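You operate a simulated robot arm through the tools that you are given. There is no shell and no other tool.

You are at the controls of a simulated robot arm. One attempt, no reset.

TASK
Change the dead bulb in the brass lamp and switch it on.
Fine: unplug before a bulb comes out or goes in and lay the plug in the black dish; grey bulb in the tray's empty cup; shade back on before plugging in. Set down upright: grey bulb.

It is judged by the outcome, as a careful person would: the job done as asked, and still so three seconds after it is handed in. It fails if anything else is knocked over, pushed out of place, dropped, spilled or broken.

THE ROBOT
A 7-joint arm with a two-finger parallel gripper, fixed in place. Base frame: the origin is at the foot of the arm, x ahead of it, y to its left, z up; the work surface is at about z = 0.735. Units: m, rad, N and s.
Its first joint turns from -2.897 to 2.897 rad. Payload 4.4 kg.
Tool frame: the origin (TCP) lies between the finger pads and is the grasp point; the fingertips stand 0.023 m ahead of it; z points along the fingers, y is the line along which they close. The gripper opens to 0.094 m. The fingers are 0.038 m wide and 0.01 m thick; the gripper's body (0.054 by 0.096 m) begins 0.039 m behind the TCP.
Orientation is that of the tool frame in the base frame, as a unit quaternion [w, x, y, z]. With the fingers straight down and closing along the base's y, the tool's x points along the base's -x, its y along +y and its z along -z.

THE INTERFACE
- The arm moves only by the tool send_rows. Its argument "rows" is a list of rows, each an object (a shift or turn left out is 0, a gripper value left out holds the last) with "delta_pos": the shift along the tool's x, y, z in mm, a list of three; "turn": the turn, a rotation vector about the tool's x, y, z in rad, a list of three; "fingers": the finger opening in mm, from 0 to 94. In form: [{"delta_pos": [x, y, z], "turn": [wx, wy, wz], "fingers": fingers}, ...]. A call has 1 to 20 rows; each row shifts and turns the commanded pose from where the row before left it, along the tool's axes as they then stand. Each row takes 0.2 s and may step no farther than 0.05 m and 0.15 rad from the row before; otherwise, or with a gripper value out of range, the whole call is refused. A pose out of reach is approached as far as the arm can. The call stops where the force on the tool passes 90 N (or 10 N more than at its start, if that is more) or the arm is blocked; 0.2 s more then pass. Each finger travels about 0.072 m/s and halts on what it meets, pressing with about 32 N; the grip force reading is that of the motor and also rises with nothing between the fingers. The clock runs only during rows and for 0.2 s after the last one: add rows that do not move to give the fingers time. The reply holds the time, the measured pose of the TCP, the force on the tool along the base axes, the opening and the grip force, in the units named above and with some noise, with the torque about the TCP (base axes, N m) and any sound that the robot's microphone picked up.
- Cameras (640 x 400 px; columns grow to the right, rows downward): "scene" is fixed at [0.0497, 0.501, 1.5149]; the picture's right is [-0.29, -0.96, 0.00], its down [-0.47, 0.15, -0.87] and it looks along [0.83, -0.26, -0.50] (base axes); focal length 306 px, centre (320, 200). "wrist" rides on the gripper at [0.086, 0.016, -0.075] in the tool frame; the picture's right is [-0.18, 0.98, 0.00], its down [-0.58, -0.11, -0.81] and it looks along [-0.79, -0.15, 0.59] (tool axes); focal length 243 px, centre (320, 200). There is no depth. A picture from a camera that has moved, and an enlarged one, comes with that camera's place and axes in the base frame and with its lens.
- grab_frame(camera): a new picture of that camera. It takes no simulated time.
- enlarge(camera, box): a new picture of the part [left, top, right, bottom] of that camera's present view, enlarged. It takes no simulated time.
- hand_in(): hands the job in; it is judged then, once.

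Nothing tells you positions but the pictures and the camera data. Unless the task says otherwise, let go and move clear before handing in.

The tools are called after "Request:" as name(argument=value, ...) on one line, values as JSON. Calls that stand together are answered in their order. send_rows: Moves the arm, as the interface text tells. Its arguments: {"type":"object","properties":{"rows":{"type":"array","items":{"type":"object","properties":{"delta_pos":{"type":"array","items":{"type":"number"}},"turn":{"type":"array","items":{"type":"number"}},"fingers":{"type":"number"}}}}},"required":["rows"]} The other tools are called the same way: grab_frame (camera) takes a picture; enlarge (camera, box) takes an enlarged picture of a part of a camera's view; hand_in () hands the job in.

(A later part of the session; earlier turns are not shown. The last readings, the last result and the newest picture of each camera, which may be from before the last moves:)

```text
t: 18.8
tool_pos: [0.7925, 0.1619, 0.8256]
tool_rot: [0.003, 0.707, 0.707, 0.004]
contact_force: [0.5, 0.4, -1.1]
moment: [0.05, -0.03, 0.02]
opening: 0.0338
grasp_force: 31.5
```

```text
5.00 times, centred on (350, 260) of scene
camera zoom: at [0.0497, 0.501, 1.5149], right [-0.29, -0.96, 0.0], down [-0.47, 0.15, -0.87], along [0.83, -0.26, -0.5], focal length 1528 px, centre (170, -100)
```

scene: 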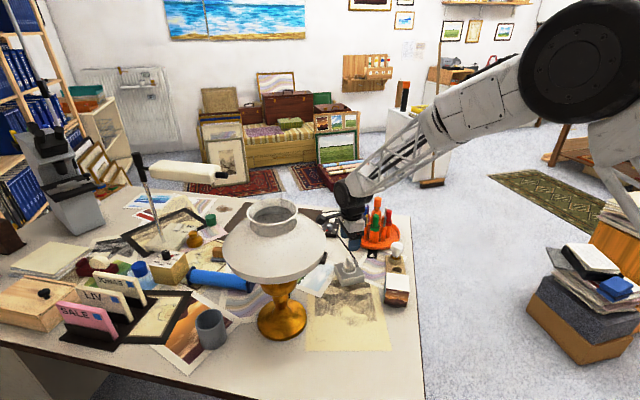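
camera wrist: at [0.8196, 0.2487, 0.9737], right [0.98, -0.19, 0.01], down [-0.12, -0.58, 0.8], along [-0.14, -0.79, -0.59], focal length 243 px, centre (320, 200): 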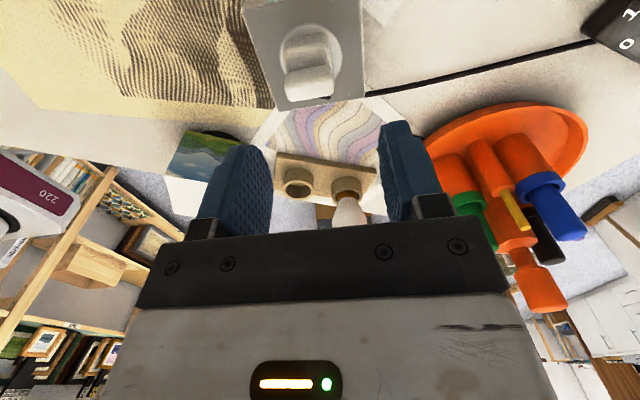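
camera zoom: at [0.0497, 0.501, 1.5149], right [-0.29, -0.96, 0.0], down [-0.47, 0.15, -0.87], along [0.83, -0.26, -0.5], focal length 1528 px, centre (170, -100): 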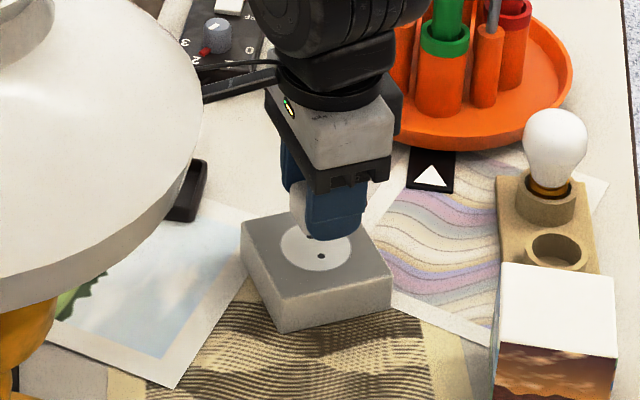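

The plug is out and held. I'll lift it, move it over the black dish at about (0.919, 0.237), rotate to match the dish, and check the view.

Request:
send_rows(rows=[{"delta_pos": [0, 0, -25]}, {"delta_pos": [0, 0, -20]}, {"delta_pos": [19, 31, 0]}, {"delta_pos": [19, 31, 0]}, {"delta_pos": [19, 31, 0]}, {"delta_pos": [14, 25, 0]}, {"turn": [0, 0, -0.134]}, {"turn": [0, 0, -0.134]}, {"turn": [0, 0, -0.134]}, {"turn": [0, 0, -0.134]}, {"turn": [0, 0, -0.134]}, {"turn": [0, 0, -0.134]}, {"turn": [0, 0, -0.134]}, {"turn": [0, 0, -0.134]}])

Request:
grab_frame(camera="wrist")

Request:
grab_frame(camera="scene")

```text
t: 21.8
tool_pos: [0.9109, 0.2343, 0.8733]
tool_rot: [0.003, 0.246, 0.969, 0.003]
contact_force: [-0.4, 0.9, -1.0]
moment: [0.0, 0.0, -0.02]
opening: 0.0337
grasp_force: 32.1
```

```text
taken
camera wrist: at [0.8424, 0.2888, 0.9457], right [0.63, 0.78, 0.01], down [0.45, -0.37, 0.81], along [0.63, -0.51, -0.59], focal length 243 px, centre (320, 200)
```

wrist: 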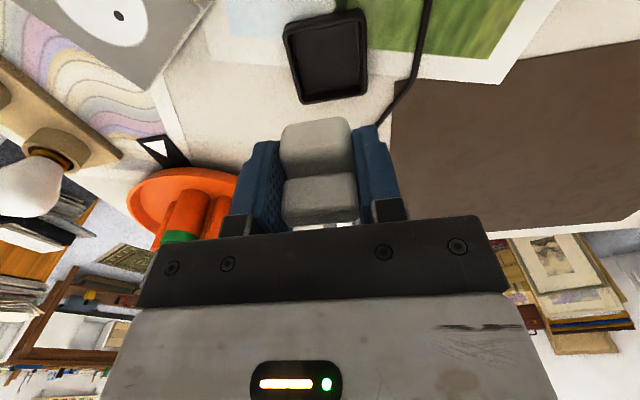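

```text
taken
```

scene: 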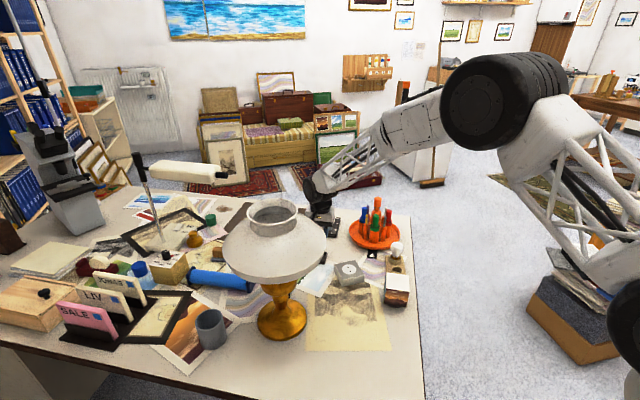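

The plug is above the dish, which I now place at about (0.9125, 0.240). I'll check pin length and dish depth before lowering.

Request:
enlarge(camera="scene", box=[290, 170, 370, 260])

Request:
enlarge(camera="wrist", box=[230, 0, 430, 130])

```text
4.44 times, centred on (330, 215) of scene
camera zoom: at [0.0497, 0.501, 1.5149], right [-0.29, -0.96, 0.0], down [-0.47, 0.15, -0.87], along [0.83, -0.26, -0.5], focal length 1358 px, centre (276, 133)
```

zoom: 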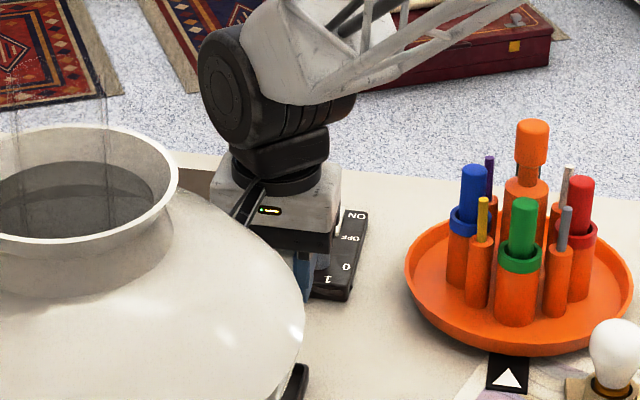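

```text
3.08 times, centred on (330, 65) of wrist
camera zoom: at [0.8424, 0.2888, 0.9457], right [0.63, 0.78, 0.01], down [0.45, -0.37, 0.81], along [0.63, -0.51, -0.59], focal length 746 px, centre (289, 615)
```

zoom: 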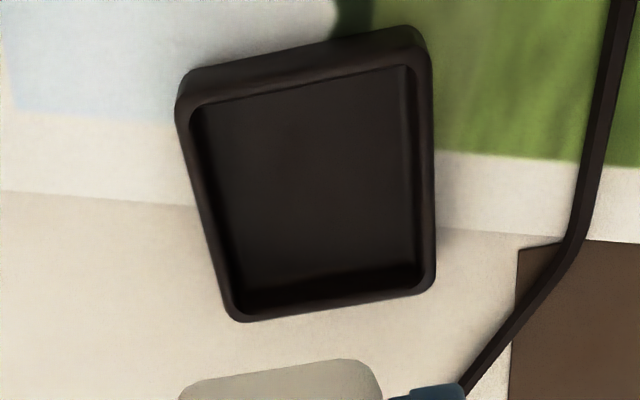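

The dish centre by its corners is (0.9187, 0.2373), about 55 mm square, rotated −30°. I'll shift onto it, tilt slightly so the plug settles toward me, and descend partway.

Request:
send_rows(rows=[{"delta_pos": [0, 6.3, 0]}, {"turn": [0, -0.117, 0]}, {"turn": [0, -0.117, 0]}, {"turn": [0, -0.116, 0]}, {"delta_pos": [6.9, 0, 18.8]}, {"delta_pos": [6.9, 0, 18.8]}, {"delta_pos": [5.1, 0, 14.1]}])

Request:
grab_frame(camera="wrist")

Request:
enlarge(camera="wrist", box=[220, 30, 420, 230])

```text
t: 23.4
tool_pos: [0.915, 0.2391, 0.8182]
tool_rot: [0.173, 0.243, 0.954, -0.041]
contact_force: [0.7, -0.7, -0.9]
moment: [0.03, 0.03, 0.0]
opening: 0.0339
grasp_force: 31.9
```

```text
taken
camera wrist: at [0.8293, 0.3034, 0.8572], right [0.62, 0.78, 0.07], down [0.18, -0.23, 0.96], along [0.76, -0.58, -0.28], focal length 243 px, centre (320, 200)
```

wrist: 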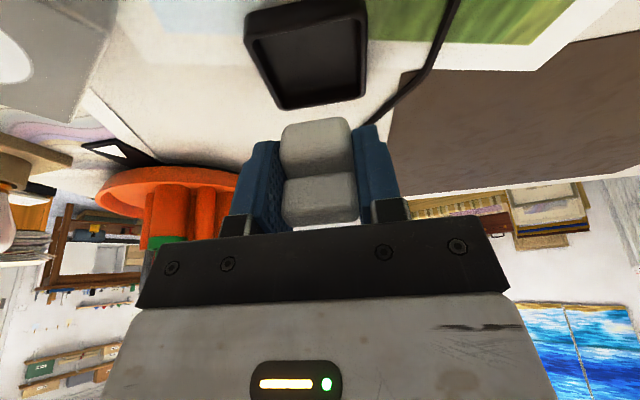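

```text
2.00 times, centred on (320, 130) of wrist
camera zoom: at [0.8293, 0.3034, 0.8572], right [0.62, 0.78, 0.07], down [0.18, -0.23, 0.96], along [0.76, -0.58, -0.28], focal length 485 px, centre (320, 340)
```

zoom: 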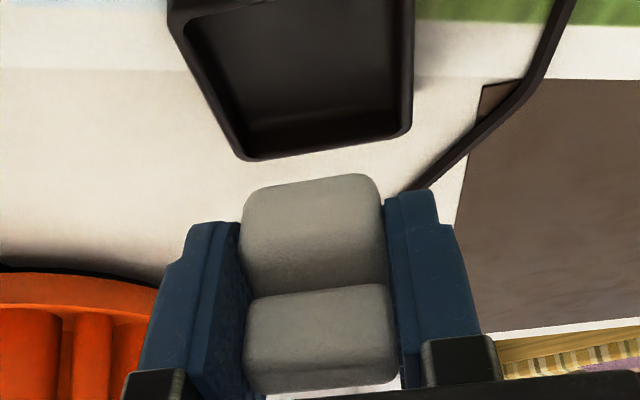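

The dish lies directly below the plug. I'll lower in small steps and watch the force.

Request:
send_rows(rows=[{"delta_pos": [3.6, 0, 9.9]}, {"delta_pos": [3.1, 0, 8.4]}, {"delta_pos": [1.4, 0, 3.8]}])

Request:
enlarge(camera="wrist", box=[220, 0, 420, 200])

```text
t: 24.2
tool_pos: [0.9139, 0.2396, 0.795]
tool_rot: [0.173, 0.244, 0.953, -0.041]
contact_force: [0.1, -0.6, -0.6]
moment: [0.0, -0.01, -0.02]
opening: 0.0336
grasp_force: 32.1
```

```text
2.00 times, centred on (320, 100) of wrist
camera zoom: at [0.829, 0.305, 0.8335], right [0.62, 0.78, 0.07], down [0.18, -0.23, 0.96], along [0.76, -0.58, -0.28], focal length 485 px, centre (320, 400)
```

zoom: 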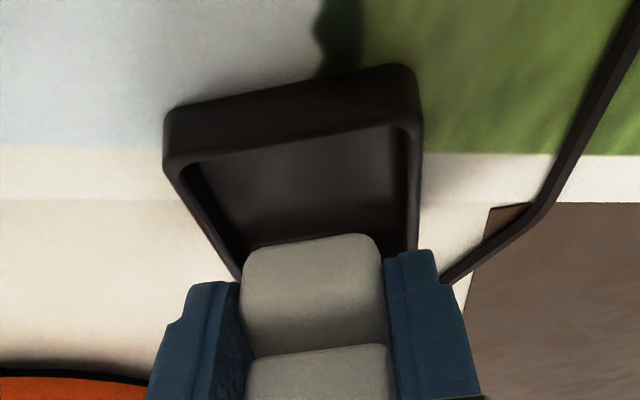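

Request:
send_rows(rows=[{"delta_pos": [1.4, 0, 3.8]}, {"delta_pos": [0.7, 0, 1.9]}, {"delta_pos": [0, 0, 0]}])

Request:
enlarge(camera="wrist", box=[220, 0, 420, 200])

```text
t: 25.0
tool_pos: [0.9137, 0.2393, 0.7888]
tool_rot: [0.173, 0.243, 0.954, -0.041]
contact_force: [-1.2, 0.1, -1.4]
moment: [-0.01, 0.02, 0.01]
opening: 0.0335
grasp_force: 32.1
```

```text
2.00 times, centred on (320, 100) of wrist
camera zoom: at [0.8286, 0.3037, 0.8276], right [0.62, 0.78, 0.07], down [0.18, -0.23, 0.96], along [0.76, -0.58, -0.28], focal length 485 px, centre (320, 400)
```

zoom: 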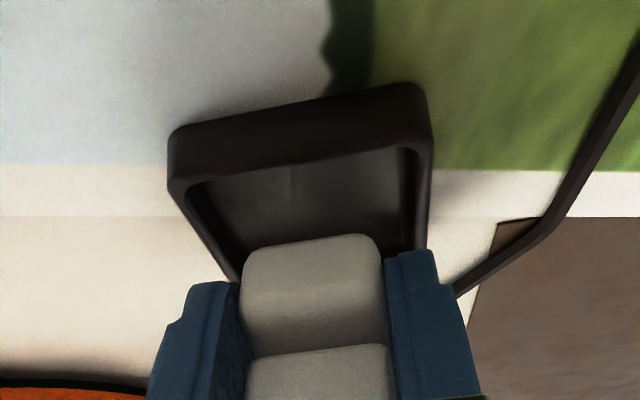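

Request:
send_rows(rows=[{"delta_pos": [1.0, 0, 2.8]}, {"delta_pos": [0, 0, 0]}])

Request:
enlarge(camera="wrist", box=[220, 0, 420, 200])

Request:
enlarge(camera="scene", box=[310, 220, 350, 270])

```text
t: 25.6
tool_pos: [0.9143, 0.238, 0.7854]
tool_rot: [0.174, 0.243, 0.953, -0.041]
contact_force: [-0.8, -0.5, -1.2]
moment: [0.0, -0.02, 0.0]
opening: 0.0338
grasp_force: 32.4
```

```text
2.00 times, centred on (320, 100) of wrist
camera zoom: at [0.8286, 0.304, 0.8237], right [0.62, 0.78, 0.07], down [0.18, -0.23, 0.96], along [0.76, -0.58, -0.28], focal length 485 px, centre (320, 400)
```

zoom: 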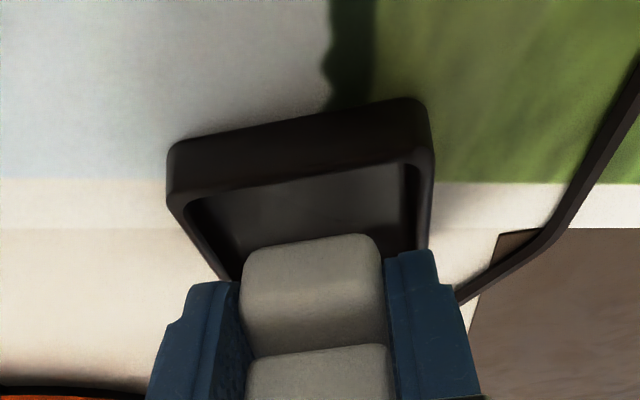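

```text
8.00 times, centred on (330, 245) of scene
camera zoom: at [0.0497, 0.501, 1.5149], right [-0.29, -0.96, 0.0], down [-0.47, 0.15, -0.87], along [0.83, -0.26, -0.5], focal length 2445 px, centre (240, -160)
```

zoom: 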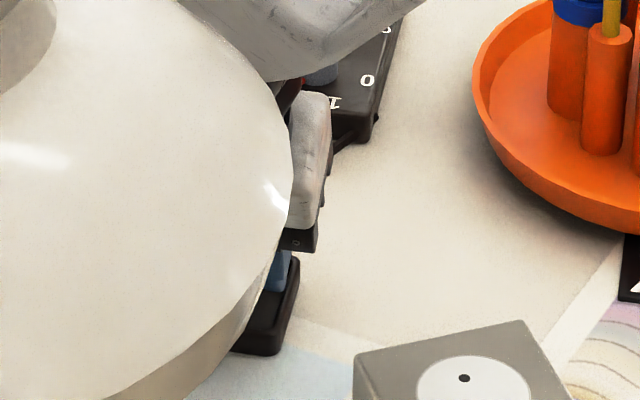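

Request:
send_rows(rows=[{"delta_pos": [0.35, 0, 0.94]}, {"delta_pos": [0.35, 0, 0.94]}, {"delta_pos": [0, 0, 0]}])

```text
t: 26.4
tool_pos: [0.9139, 0.2396, 0.784]
tool_rot: [0.174, 0.243, 0.953, -0.041]
contact_force: [-0.4, 0.2, -0.7]
moment: [0.01, 0.02, 0.01]
opening: 0.0339
grasp_force: 32.0
```

No contact yet and the pins are only a few millimetres above the dish floor. I'll open slightly to release, then look.

Request:
send_rows(rows=[{"delta_pos": [0.35, 0, 0.94]}, {"fingers": 40}, {"fingers": 44}, {"delta_pos": [0, 0, 0]}])

Request:
enlarge(camera="wrist", box=[220, 0, 420, 200])

```text
t: 27.4
tool_pos: [0.9146, 0.2407, 0.7818]
tool_rot: [0.173, 0.243, 0.954, -0.04]
contact_force: [-0.8, -0.9, -0.2]
moment: [-0.02, 0.03, -0.01]
opening: 0.0439
grasp_force: 0.0
```

```text
2.00 times, centred on (320, 100) of wrist
camera zoom: at [0.8297, 0.3039, 0.8209], right [0.62, 0.78, 0.07], down [0.18, -0.23, 0.96], along [0.76, -0.58, -0.28], focal length 485 px, centre (320, 400)
```

zoom: 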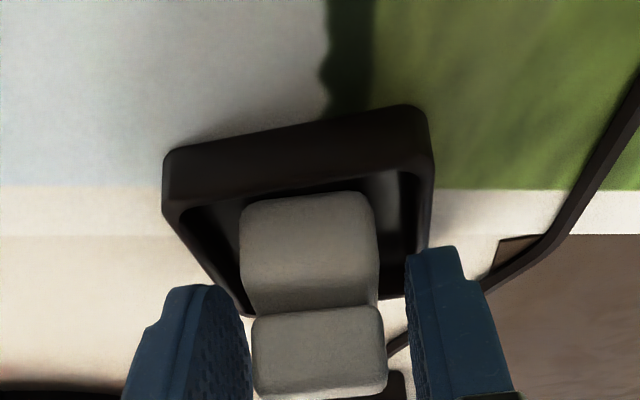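

The plug dropped gently into the dish. I'll withdraw along the finger axis and inspect.

Request:
send_rows(rows=[{"delta_pos": [0, 0, -10]}, {"delta_pos": [0, 0, -20]}, {"delta_pos": [0, 0, -30]}, {"delta_pos": [0, 0, -40]}, {"turn": [0, 0.117, 0], "delta_pos": [0, 0, -20]}, {"turn": [0, 0.117, 0]}, {"turn": [0, 0.116, 0]}])

Request:
grab_frame(camera="wrist")

Request:
enlarge(camera="wrist", box=[250, 0, 450, 130])

Request:
enlarge(camera="scene", box=[300, 210, 400, 300])

```text
t: 29.0
tool_pos: [0.8775, 0.2588, 0.8925]
tool_rot: [0.004, 0.246, 0.969, 0.003]
contact_force: [0.4, 0.2, 0.4]
moment: [0.01, 0.01, 0.04]
opening: 0.0442
grasp_force: 0.0
```

```text
taken
camera wrist: at [0.8097, 0.3137, 0.9664], right [0.63, 0.78, 0.01], down [0.45, -0.38, 0.81], along [0.63, -0.51, -0.59], focal length 243 px, centre (320, 200)
```

wrist: 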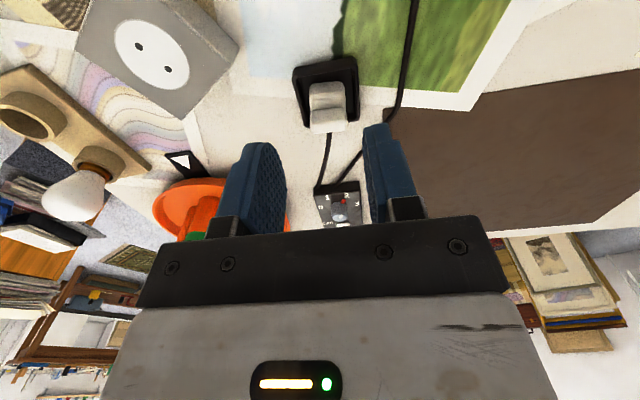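

```text
3.08 times, centred on (350, 65) of wrist
camera zoom: at [0.8097, 0.3137, 0.9664], right [0.63, 0.78, 0.01], down [0.45, -0.38, 0.81], along [0.63, -0.51, -0.59], focal length 746 px, centre (228, 615)
```

zoom: 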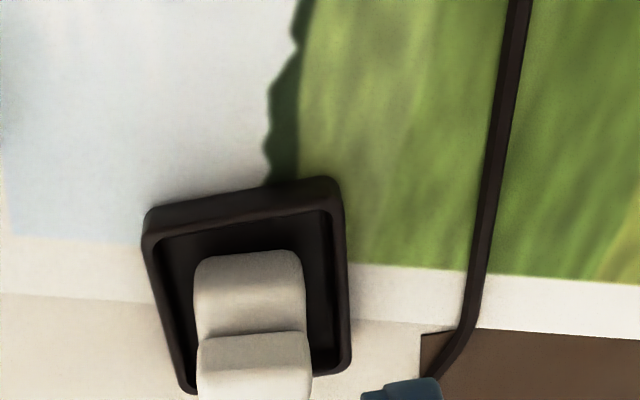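

```text
4.44 times, centred on (350, 255) of scene
camera zoom: at [0.0497, 0.501, 1.5149], right [-0.29, -0.96, 0.0], down [-0.47, 0.15, -0.87], along [0.83, -0.26, -0.5], focal length 1358 px, centre (187, -44)
```

zoom: 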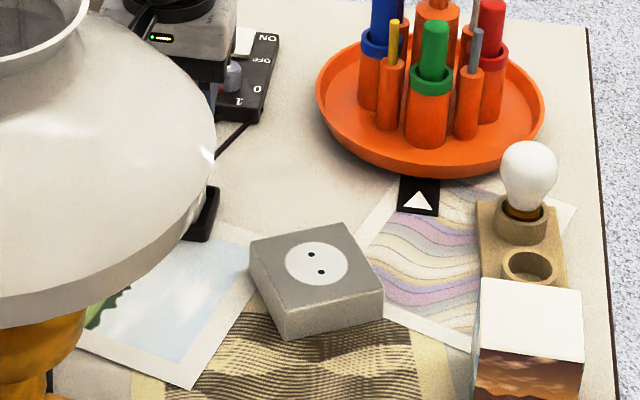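

The plug rests in the dish and the socket holes are at about (0.787, 0.159) and (0.809, 0.160). Next is the glass chimney, so I'll rise, straighten the yaw and move above the lamp.

Request:
send_rows(rows=[{"delta_pos": [0, 0, -47]}, {"delta_pos": [0, 0, -47]}, {"delta_pos": [0, 0, -47]}, {"delta_pos": [0, 0, -47]}, {"delta_pos": [0, 0, -47]}, {"delta_pos": [0, 0, -47]}, {"delta_pos": [0, 0, -47]}, {"delta_pos": [0, 0, -47]}, {"delta_pos": [0, 0, -47]}, {"delta_pos": [0, 0, -47]}, {"delta_pos": [0, 0, -47]}, {"turn": [0, 0, -0.125], "fingers": 80}, {"turn": [0, 0, -0.125]}, {"turn": [0, 0, -0.125]}, {"turn": [0, 0, -0.125]}])

Request:
grab_frame(camera="scene")

```text
t: 32.2
tool_pos: [0.873, 0.2566, 1.4123]
tool_rot: [0.005, -0.002, 1.0, 0.001]
contact_force: [-0.2, -0.5, 0.4]
moment: [0.01, 0.02, 0.01]
opening: 0.08
grasp_force: 0.0
```

```text
taken
```

scene: 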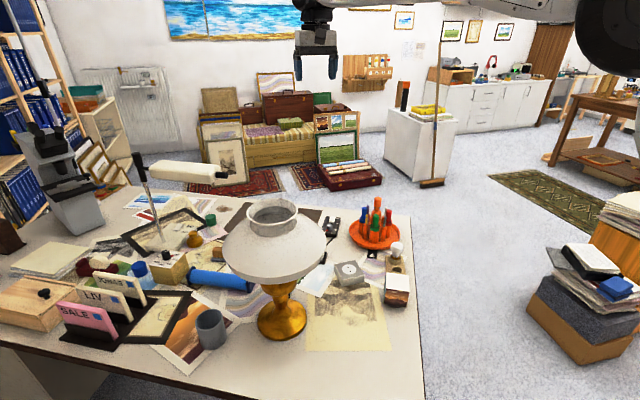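

Request:
send_rows(rows=[{"delta_pos": [40, 23, 0]}, {"delta_pos": [40, 23, 0]}, {"delta_pos": [40, 23, 0]}, {"delta_pos": [40, 23, 0]}, {"delta_pos": [40, 23, 0]}, {"delta_pos": [40, 23, 0]}, {"delta_pos": [33, 15, 0]}])

Request:
grab_frame(camera="wrist")

Request:
enlarge(camera="wrist", box=[230, 0, 450, 140])

```text
t: 33.8
tool_pos: [0.5998, 0.4107, 1.4077]
tool_rot: [0.004, -0.001, 1.0, 0.001]
contact_force: [0.9, -0.1, -0.8]
moment: [-0.04, 0.0, -0.04]
opening: 0.08
grasp_force: 0.0
```

```text
taken
camera wrist: at [0.5134, 0.4259, 1.4806], right [0.18, 0.98, 0.0], down [0.57, -0.11, 0.81], along [0.8, -0.15, -0.58], focal length 243 px, centre (320, 200)
```

wrist: 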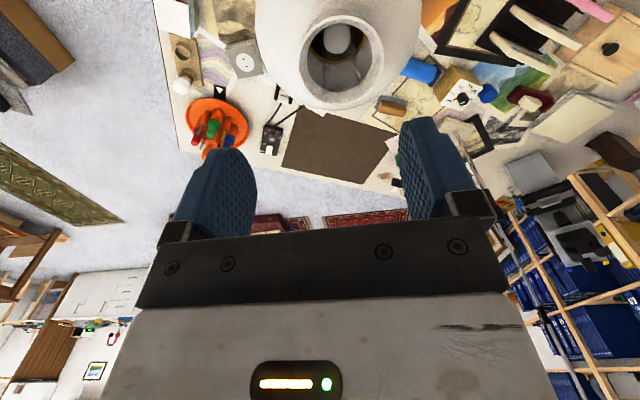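

```text
2.86 times, centred on (340, 70) of wrist
camera zoom: at [0.5134, 0.4259, 1.4806], right [0.18, 0.98, 0.0], down [0.57, -0.11, 0.81], along [0.8, -0.15, -0.58], focal length 693 px, centre (263, 571)
```

zoom: 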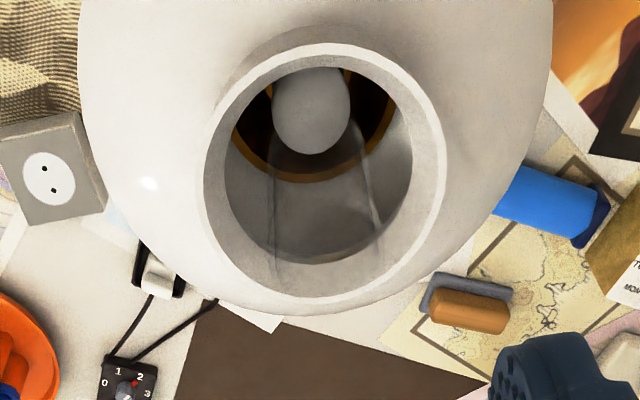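

Request:
enlarge(camera="wrist", box=[300, 10, 390, 115])

Request:
enlarge(camera="scene", box=[250, 175, 300, 235])

```text
3.81 times, centred on (345, 62) of wrist
camera zoom: at [0.5134, 0.4259, 1.4806], right [0.18, 0.98, 0.0], down [0.57, -0.11, 0.81], along [0.8, -0.15, -0.58], focal length 924 px, centre (225, 724)
```

zoom: 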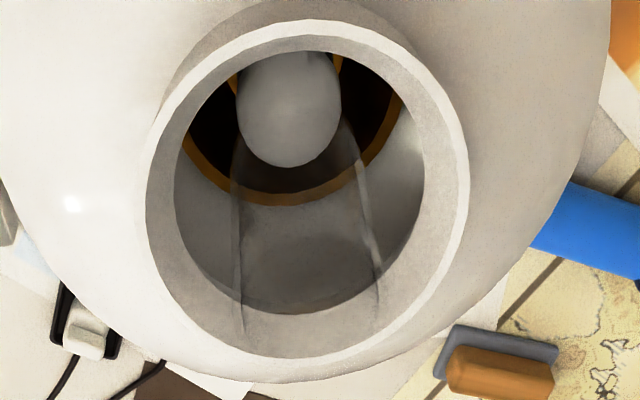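

```text
6.67 times, centred on (275, 205) of scene
camera zoom: at [0.0497, 0.501, 1.5149], right [-0.29, -0.96, 0.0], down [-0.47, 0.15, -0.87], along [0.83, -0.26, -0.5], focal length 2038 px, centre (620, 167)
```

zoom: 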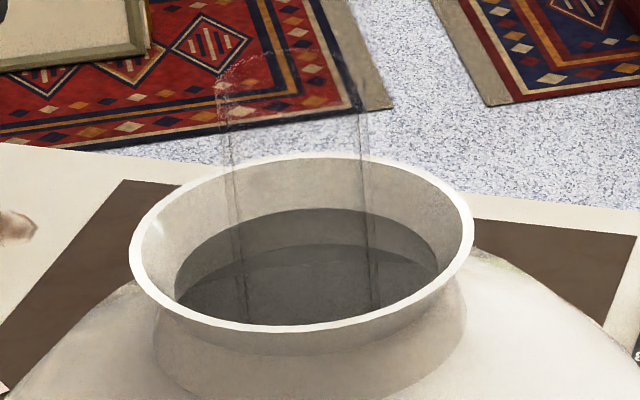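

The chimney is a clear tube about 46 mm wide with its top near z≈1.20, on the lamp axis (0.667, 0.427). Before gripping, I'll back off to survey the near part of the table for free space to set the chimney and shade down.

Request:
send_rows(rows=[{"delta_pos": [40, -10, 0]}, {"delta_pos": [40, -10, 0]}, {"delta_pos": [40, -10, 0]}, {"delta_pos": [40, -10, 0]}, {"delta_pos": [40, -10, 0]}, {"delta_pos": [40, -10, 0]}, {"delta_pos": [40, -10, 0]}])

Request:
grab_frame(camera="wrist")

Request:
enlarge(camera="wrist", box=[150, 0, 500, 180])

```text
t: 35.4
tool_pos: [0.3218, 0.3403, 1.4045]
tool_rot: [0.005, -0.001, 1.0, 0.001]
contact_force: [0.2, -0.4, -0.1]
moment: [-0.01, -0.03, 0.0]
opening: 0.0798
grasp_force: 0.0
```

```text
taken
camera wrist: at [0.2356, 0.3556, 1.4775], right [0.18, 0.98, 0.0], down [0.57, -0.11, 0.81], along [0.8, -0.15, -0.58], focal length 243 px, centre (320, 200)
```

wrist: 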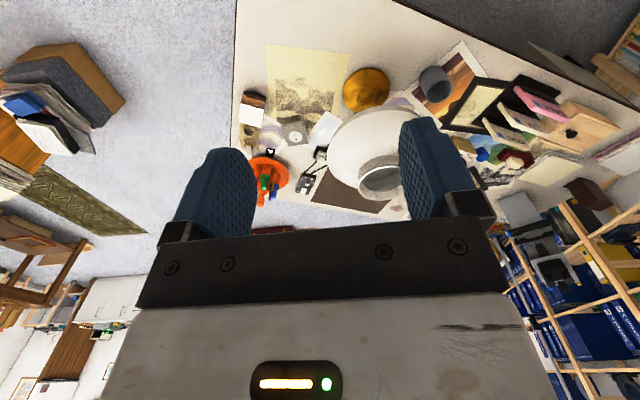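

```text
1.83 times, centred on (325, 90) of wrist
camera zoom: at [0.2356, 0.3556, 1.4775], right [0.18, 0.98, 0.0], down [0.57, -0.11, 0.81], along [0.8, -0.15, -0.58], focal length 444 px, centre (311, 401)
```

zoom: 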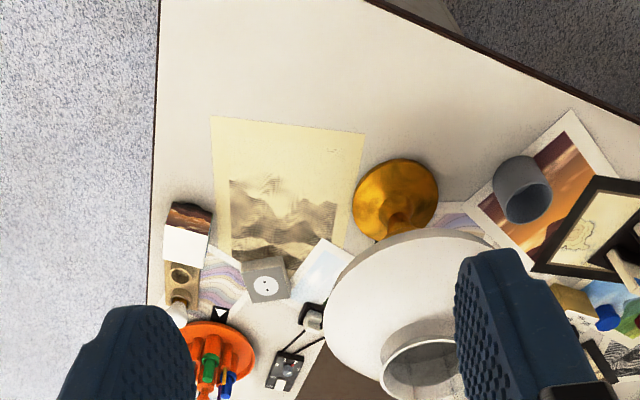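

There is a clear area near the robot: the shade can stand at about (0.50, 0.25) and the chimney on the drawing at about (0.69, 0.20). Now I'll go above the chimney, level the tool, and descend partway.

Request:
send_rows(rows=[{"delta_pos": [-43, 10.8, 0], "turn": [0, 0.01, 0]}, {"delta_pos": [-43, 10.8, 0]}, {"delta_pos": [-43, 10.8, 0]}, {"delta_pos": [-43, 10.8, 0]}, {"delta_pos": [-43, 10.8, 0]}, {"delta_pos": [-43, 10.8, 0]}, {"delta_pos": [-43, 10.8, 0]}, {"delta_pos": [-44, 10.6, 0]}, {"delta_pos": [0, 0, 40]}, {"delta_pos": [0, 0, 40]}, {"delta_pos": [0, 0, 40]}, {"delta_pos": [0, 0, 20]}])

Request:
grab_frame(camera="wrist")

Request:
enlarge(camera="wrist", box=[220, 0, 420, 200])

Request:
enlarge(camera="scene", box=[220, 130, 330, 240])

```text
t: 38.0
tool_pos: [0.6642, 0.4294, 1.2668]
tool_rot: [0.0, 0.0, 1.0, 0.001]
contact_force: [0.2, -1.0, 0.6]
moment: [-0.02, 0.05, -0.01]
opening: 0.0799
grasp_force: 0.1
```

```text
taken
camera wrist: at [0.5789, 0.4433, 1.3394], right [0.18, 0.98, 0.0], down [0.58, -0.11, 0.81], along [0.79, -0.15, -0.59], focal length 243 px, centre (320, 200)
```

wrist: 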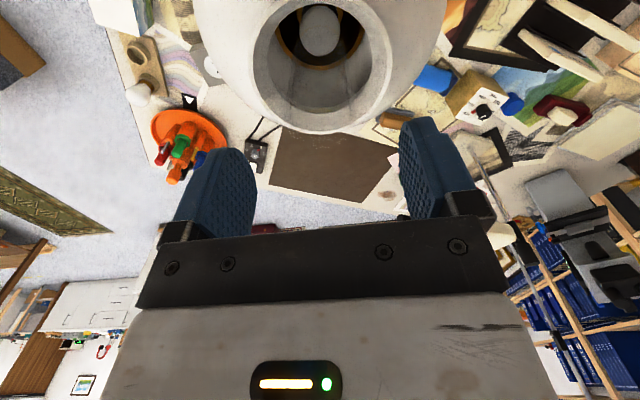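

```text
2.00 times, centred on (320, 100) of wrist
camera zoom: at [0.5789, 0.4433, 1.3394], right [0.18, 0.98, 0.0], down [0.58, -0.11, 0.81], along [0.79, -0.15, -0.59], focal length 485 px, centre (320, 400)
```

zoom: 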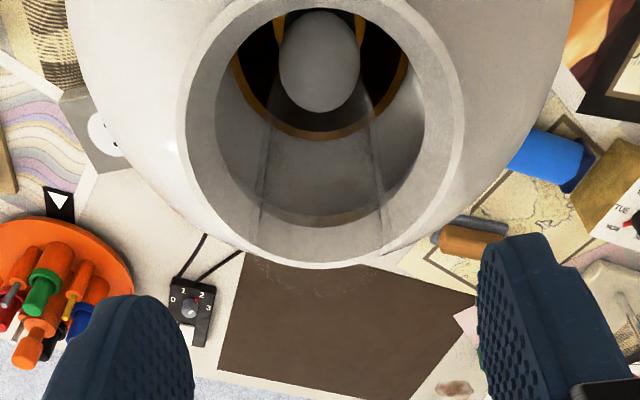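

```text
3.64 times, centred on (275, 185) of scene
camera zoom: at [0.0497, 0.501, 1.5149], right [-0.29, -0.96, 0.0], down [-0.47, 0.15, -0.87], along [0.83, -0.26, -0.5], focal length 1111 px, centre (484, 254)
```

zoom: 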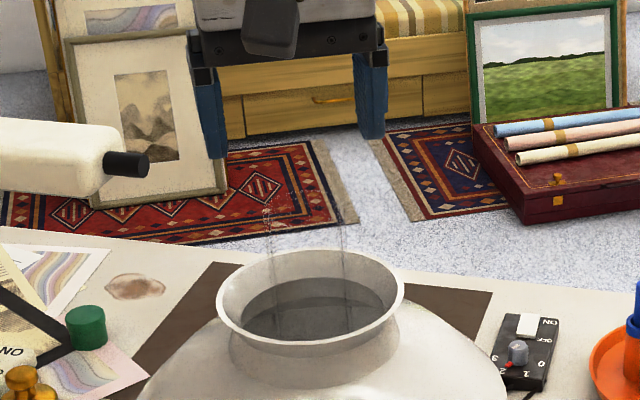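

The chimney is centred between the open fingers. I'll descend to about z=1.183 so the tips stay above the shade rim, then look.

Request:
send_rows(rows=[{"delta_pos": [-2, -2, 30]}, {"delta_pos": [0, 0, 30]}, {"delta_pos": [0, 0, 20]}])

Request:
enlarge(camera="wrist", box=[220, 0, 420, 200])

Request:
enlarge(camera="scene", box=[230, 150, 320, 240])

```text
t: 38.8
tool_pos: [0.6659, 0.4252, 1.1868]
tool_rot: [0.001, 0.0, 1.0, 0.0]
contact_force: [-1.1, -0.5, 0.5]
moment: [-0.04, 0.02, 0.0]
opening: 0.0797
grasp_force: 0.0
```

```text
2.00 times, centred on (320, 100) of wrist
camera zoom: at [0.5803, 0.4402, 1.2606], right [0.18, 0.98, 0.0], down [0.58, -0.11, 0.81], along [0.79, -0.15, -0.59], focal length 485 px, centre (320, 400)
```

zoom: 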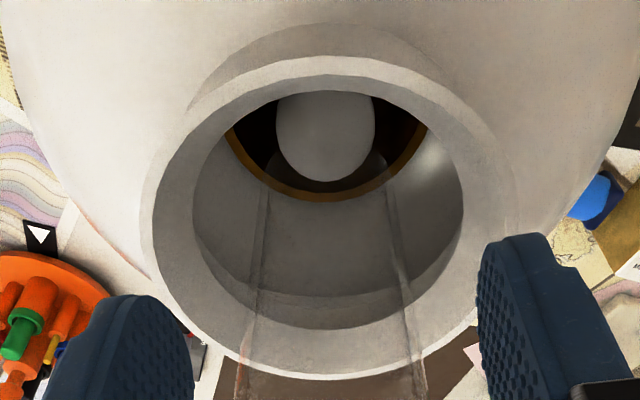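

```text
4.44 times, centred on (275, 195) of scene
camera zoom: at [0.0497, 0.501, 1.5149], right [-0.29, -0.96, 0.0], down [-0.47, 0.15, -0.87], along [0.83, -0.26, -0.5], focal length 1358 px, centre (520, 222)
```

zoom: 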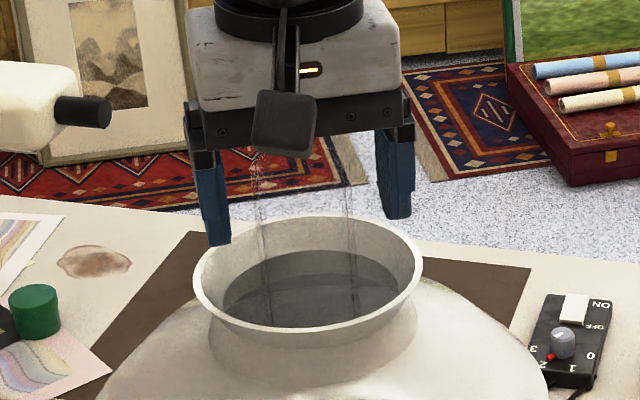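

The chimney stands between the fingers; I'll close on it.

Request:
send_rows(rows=[{"fingers": 56}, {"fingers": 50}, {"fingers": 40}, {"fingers": 40}])

Request:
enlarge(camera="wrist", box=[220, 0, 420, 200])

Request:
enlarge(camera="scene", box=[230, 150, 320, 240])

```text
t: 39.8
tool_pos: [0.6647, 0.4255, 1.1876]
tool_rot: [0.0, -0.001, 1.0, 0.001]
contact_force: [0.2, 0.3, 0.3]
moment: [-0.02, -0.13, 0.07]
opening: 0.0517
grasp_force: 31.6
```

```text
2.00 times, centred on (320, 100) of wrist
camera zoom: at [0.5804, 0.4402, 1.2606], right [0.18, 0.98, 0.0], down [0.58, -0.11, 0.81], along [0.79, -0.15, -0.59], focal length 485 px, centre (320, 400)
```

zoom: 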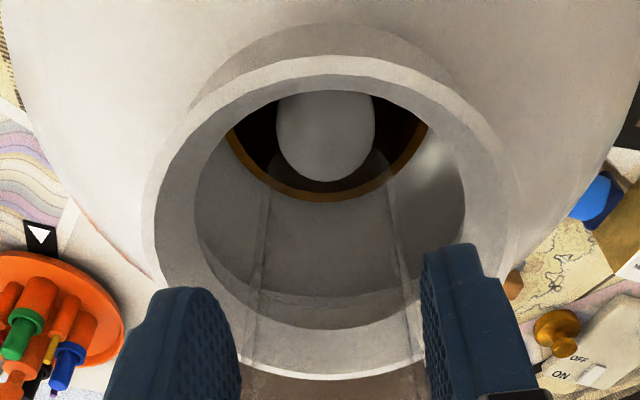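

```text
4.44 times, centred on (275, 195) of scene
camera zoom: at [0.0497, 0.501, 1.5149], right [-0.29, -0.96, 0.0], down [-0.47, 0.15, -0.87], along [0.83, -0.26, -0.5], focal length 1358 px, centre (520, 222)
```

zoom: 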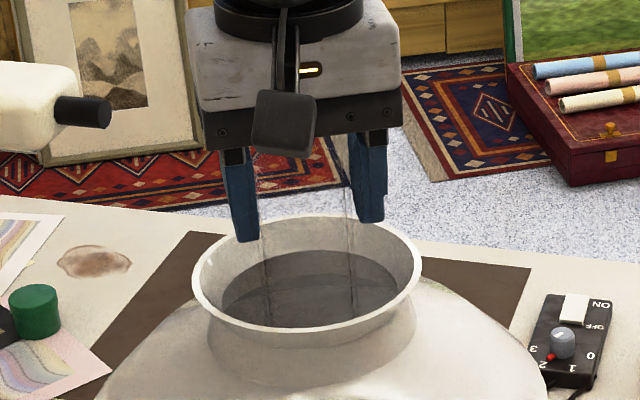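

The chimney is gripped at 51.7 mm (TCP at about 0.665, 0.4255, 1.187). I'll lift slowly and check whether the shade stays put.

Request:
send_rows(rows=[{"delta_pos": [0, 0, -5]}, {"delta_pos": [0, 0, -10]}, {"delta_pos": [0, 0, -15]}, {"delta_pos": [0, 0, -20]}])

Request:
enlarge(camera="wrist", box=[220, 0, 420, 200])

Request:
enlarge(camera="scene", box=[220, 130, 330, 290])

```text
t: 40.8
tool_pos: [0.665, 0.4264, 1.235]
tool_rot: [-0.001, -0.001, 1.0, 0.002]
contact_force: [-0.5, -0.3, -4.4]
moment: [-0.05, 0.12, -0.01]
opening: 0.0515
grasp_force: 32.1
```

```text
2.00 times, centred on (320, 100) of wrist
camera zoom: at [0.5795, 0.4418, 1.3097], right [0.18, 0.98, 0.0], down [0.58, -0.11, 0.81], along [0.79, -0.15, -0.59], focal length 485 px, centre (320, 400)
```

zoom: 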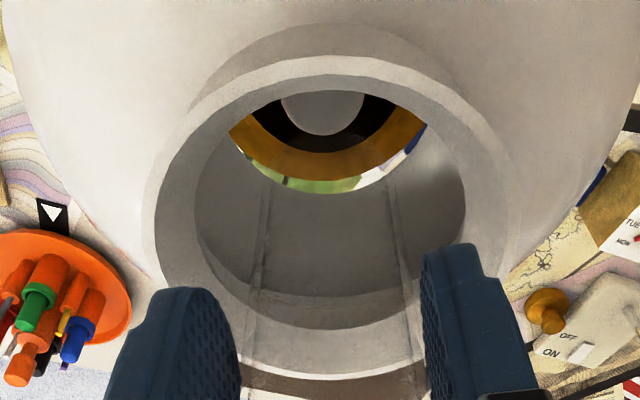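

```text
2.50 times, centred on (275, 210) of scene
camera zoom: at [0.0497, 0.501, 1.5149], right [-0.29, -0.96, 0.0], down [-0.47, 0.15, -0.87], along [0.83, -0.26, -0.5], focal length 764 px, centre (432, 175)
```

zoom: 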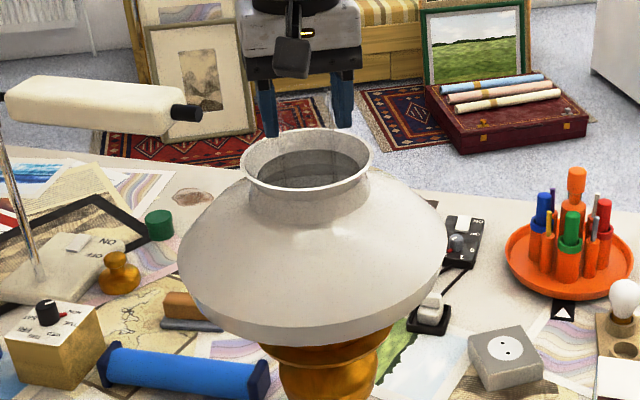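

The shade lifts together with the chimney as one assembly, exposing the brass burner. I'll keep lifting straight up until it clears the bulb.

Request:
send_rows(rows=[{"delta_pos": [0, 0, -25]}, {"delta_pos": [0, 0, -30]}, {"delta_pos": [0, 0, -30]}, {"delta_pos": [0, 0, -30]}, {"delta_pos": [0, 0, -30]}])

Request:
grab_frame(camera="scene")

Request:
enlarge(camera="scene", box=[200, 100, 350, 350])

Request:
grab_frame(camera="wrist")

```text
t: 42.0
tool_pos: [0.6677, 0.4278, 1.3809]
tool_rot: [-0.001, -0.001, 1.0, 0.001]
contact_force: [0.0, 1.2, -5.8]
moment: [-0.03, 0.13, -0.01]
opening: 0.0518
grasp_force: 31.8
```

```text
taken
```

scene: 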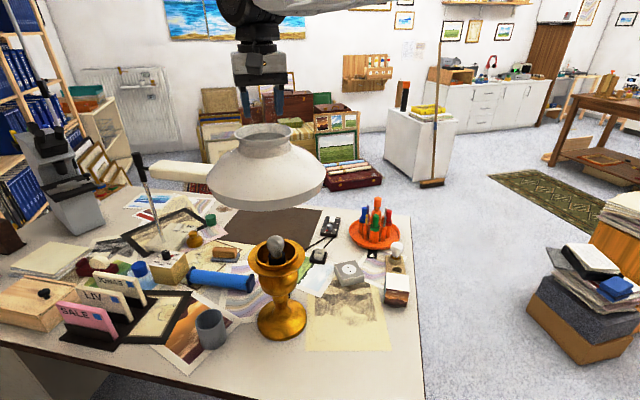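

```text
1.60 times, centred on (275, 225) of scene
camera zoom: at [0.0497, 0.501, 1.5149], right [-0.29, -0.96, 0.0], down [-0.47, 0.15, -0.87], along [0.83, -0.26, -0.5], focal length 489 px, centre (392, 160)
```

zoom: 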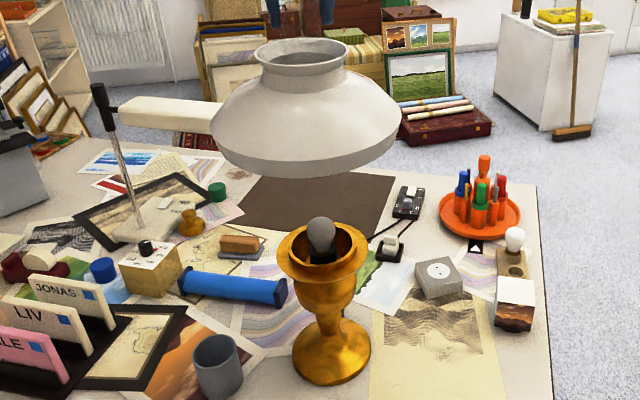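

```text
taken
camera wrist: at [0.5818, 0.4424, 1.4549], right [0.18, 0.98, 0.0], down [0.58, -0.11, 0.81], along [0.79, -0.15, -0.59], focal length 243 px, centre (320, 200)
```

wrist: 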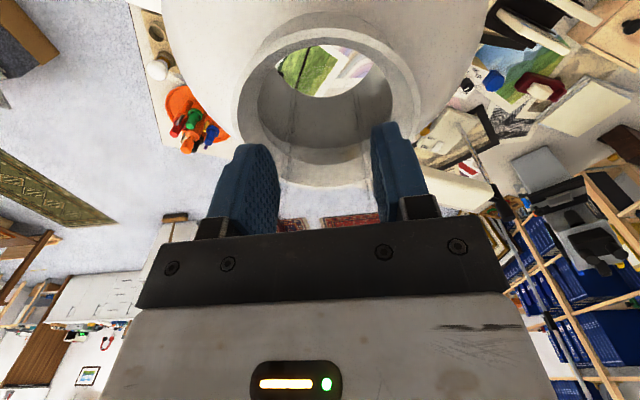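

The shade is off, exposing the grey bulb in the brass cup. I'll check whether the chimney hangs below the shade rim before setting it down.

Request:
enlarge(camera="scene", box=[215, 150, 325, 235])

Request:
enlarge(camera="scene", box=[240, 220, 330, 350])

Request:
enlarge(camera="wrist", box=[230, 0, 430, 180])

```text
4.71 times, centred on (270, 192) of scene
camera zoom: at [0.0497, 0.501, 1.5149], right [-0.29, -0.96, 0.0], down [-0.47, 0.15, -0.87], along [0.83, -0.26, -0.5], focal length 1438 px, centre (555, 235)
```

zoom: 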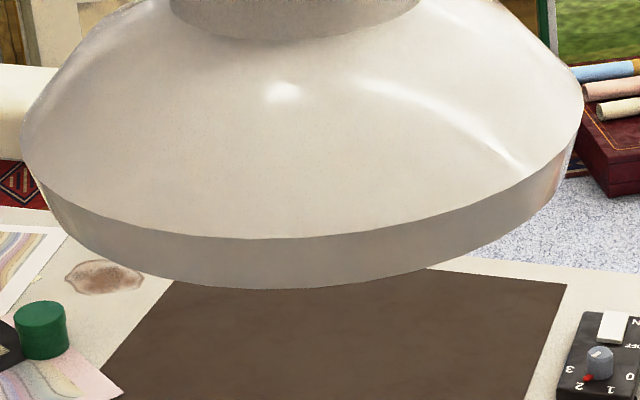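

```text
3.08 times, centred on (285, 285) of scene
camera zoom: at [0.0497, 0.501, 1.5149], right [-0.29, -0.96, 0.0], down [-0.47, 0.15, -0.87], along [0.83, -0.26, -0.5], focal length 940 px, centre (428, -62)
```

zoom: 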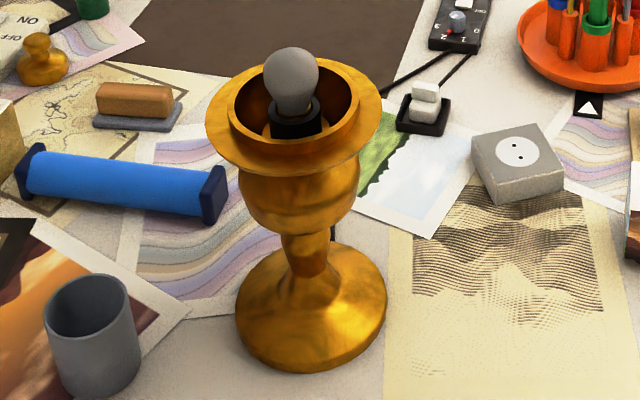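

```text
2.22 times, centred on (330, 90) of wrist
camera zoom: at [0.5818, 0.4424, 1.4549], right [0.18, 0.98, 0.0], down [0.58, -0.11, 0.81], along [0.79, -0.15, -0.59], focal length 539 px, centre (298, 444)
```

zoom: 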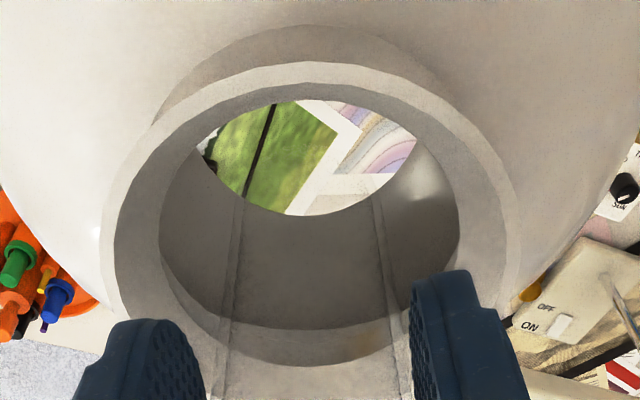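

The chimney doesn't hang below the shade rim, so it can stand on the rim. I'll carry the shade to the clear area at about (0.50, 0.25) and descend to just above the table.

Request:
send_rows(rows=[{"delta_pos": [28, -29.7, 0]}, {"delta_pos": [28, -29.7, 0]}, {"delta_pos": [28, -29.7, 0]}, {"delta_pos": [28, -29.7, 0]}, {"delta_pos": [28, -29.7, 0]}, {"delta_pos": [28, -29.7, 0]}, {"delta_pos": [0, 0, 40]}, {"delta_pos": [0, 0, 40]}, {"delta_pos": [0, 0, 40]}, {"delta_pos": [0, 0, 40]}, {"delta_pos": [0, 0, 40]}, {"delta_pos": [0, 0, 40]}, {"delta_pos": [0, 0, 40]}, {"delta_pos": [0, 0, 40]}, {"delta_pos": [0, 0, 40]}, {"delta_pos": [0, 0, 40]}])

Request:
grab_frame(camera="scene")

Request:
grab_frame(camera="wrist")

```text
t: 45.4
tool_pos: [0.4967, 0.248, 0.9821]
tool_rot: [0.001, -0.001, 1.0, 0.001]
contact_force: [0.5, -1.0, -5.5]
moment: [0.0, 0.14, 0.01]
opening: 0.0515
grasp_force: 32.2
```

```text
taken
```

scene: 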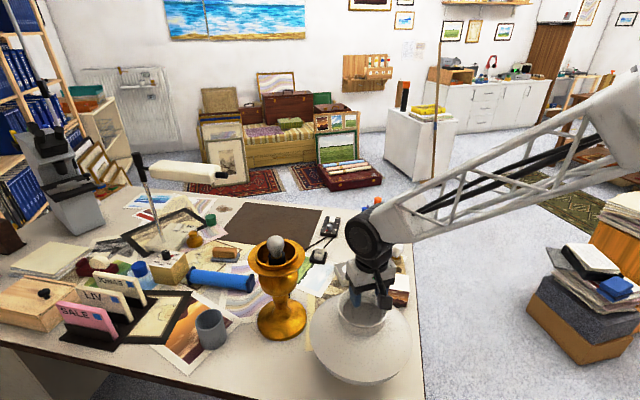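

```text
taken
camera wrist: at [0.4104, 0.2628, 1.0557], right [0.18, 0.98, 0.0], down [0.58, -0.11, 0.81], along [0.79, -0.15, -0.59], focal length 243 px, centre (320, 200)
```

wrist: 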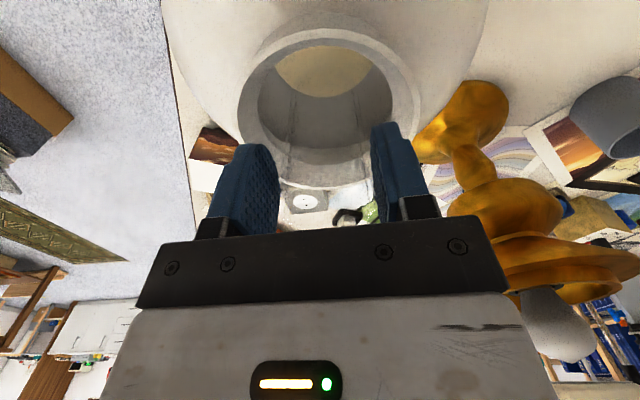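

The shade hangs over the clear spot with good margins to the table edges. I'll lower it to near contact and then step gently.

Request:
send_rows(rows=[{"delta_pos": [0, 0, 40]}, {"delta_pos": [0, 0, 30]}, {"delta_pos": [0, 0, 15]}])

Request:
enlarge(camera="scene", box=[290, 250, 430, 400])

```text
t: 46.0
tool_pos: [0.5039, 0.2505, 0.9277]
tool_rot: [0.008, 0.0, 1.0, 0.004]
contact_force: [-0.1, 1.0, 8.1]
moment: [0.13, 0.0, -0.01]
opening: 0.0505
grasp_force: 32.3
stopped in row 2: the force on the tool passed its limit at 337 N (the readings are from after the stop); the commanded pose is now the measured one
```

```text
2.67 times, centred on (360, 325) of scene
camera zoom: at [0.0497, 0.501, 1.5149], right [-0.29, -0.96, 0.0], down [-0.47, 0.15, -0.87], along [0.83, -0.26, -0.5], focal length 815 px, centre (213, -133)
```

zoom: 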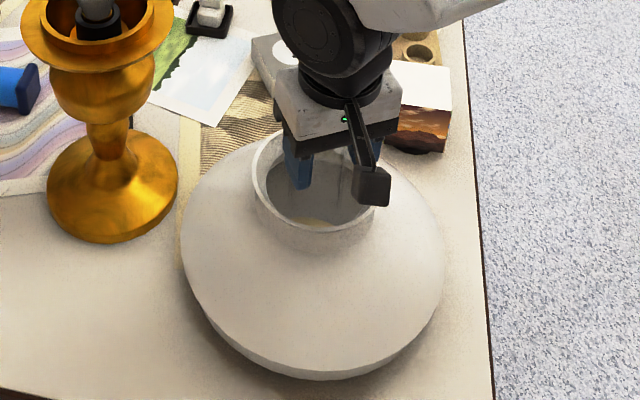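

The assembly touched down early: the clear chimney extends about 6 cm below the shade rim and is what meets the table. I'll raise it a little, level the tool, and look at it carefully.

Request:
send_rows(rows=[{"delta_pos": [0, 0, -8]}, {"turn": [0.008, 0.016, 0]}, {"delta_pos": [0, 0, 0]}])

Request:
enlarge(camera="scene", box=[290, 250, 430, 400])

Request:
grab_frame(camera="wrist")

Request:
enlarge(camera="wrist", box=[220, 0, 420, 200])

```text
t: 46.8
tool_pos: [0.5046, 0.2503, 0.9348]
tool_rot: [-0.002, -0.001, 1.0, 0.0]
contact_force: [-0.2, 0.5, -5.5]
moment: [0.02, 0.07, -0.03]
opening: 0.0503
grasp_force: 31.9
```

```text
2.67 times, centred on (360, 325) of scene
camera zoom: at [0.0497, 0.501, 1.5149], right [-0.29, -0.96, 0.0], down [-0.47, 0.15, -0.87], along [0.83, -0.26, -0.5], focal length 815 px, centre (213, -133)
```

zoom: 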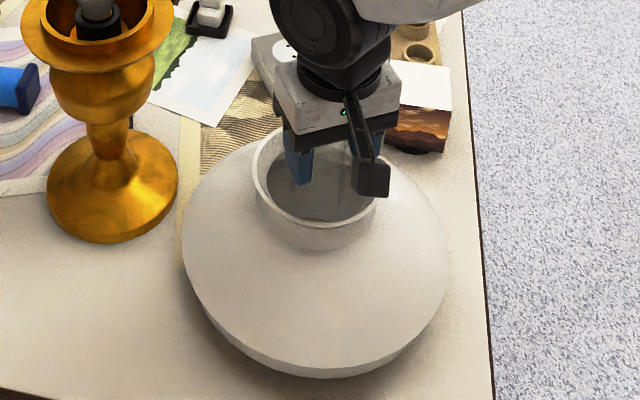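

```text
taken
camera wrist: at [0.418, 0.2659, 1.0086], right [0.18, 0.98, 0.0], down [0.58, -0.11, 0.8], along [0.79, -0.15, -0.59], focal length 243 px, centre (320, 200)
```

wrist: 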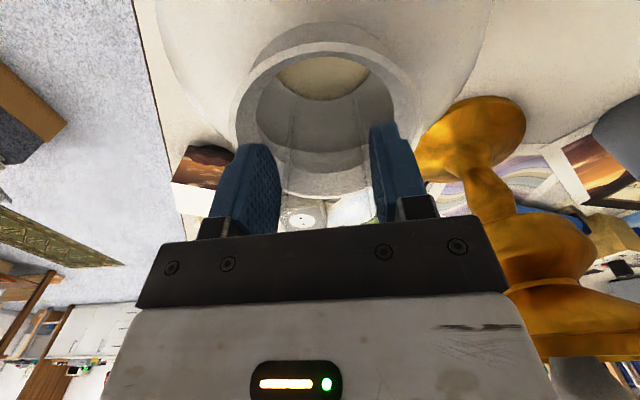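

```text
2.00 times, centred on (320, 100) of wrist
camera zoom: at [0.418, 0.2659, 1.0086], right [0.18, 0.98, 0.0], down [0.58, -0.11, 0.8], along [0.79, -0.15, -0.59], focal length 485 px, centre (320, 400)
```

zoom: 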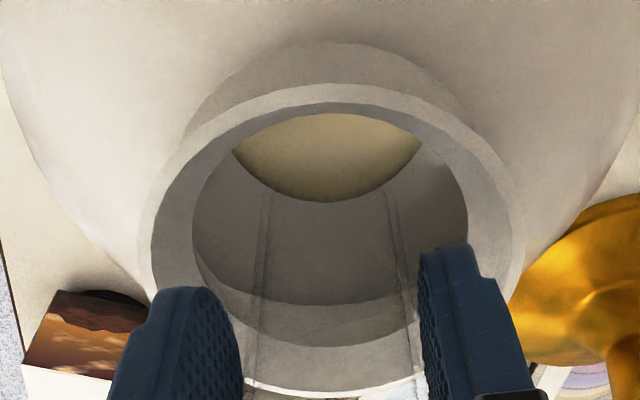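

The lamp axis is really nearer (0.684, 0.427), so I gripped the chimney off-centre but it's held. I'll lower it gently until it just stands on the chimney base.

Request:
send_rows(rows=[{"delta_pos": [0, 0, 2]}, {"delta_pos": [0, 0, 2]}, {"delta_pos": [0, 0, 0]}])

```text
t: 47.6
tool_pos: [0.5029, 0.2504, 0.9295]
tool_rot: [-0.002, -0.001, 1.0, 0.0]
contact_force: [0.1, 0.4, -4.9]
moment: [0.01, 0.08, -0.03]
opening: 0.0503
grasp_force: 32.4
```

Request:
send_rows(rows=[{"delta_pos": [0, 0, 1]}, {"delta_pos": [0, 0, 1]}, {"delta_pos": [0, 0, 0]}])

```text
t: 48.4
tool_pos: [0.5033, 0.2498, 0.9293]
tool_rot: [-0.002, -0.001, 1.0, 0.001]
contact_force: [-4.0, -0.5, 7.1]
moment: [-0.25, -0.29, -0.11]
opening: 0.0501
grasp_force: 32.0
```

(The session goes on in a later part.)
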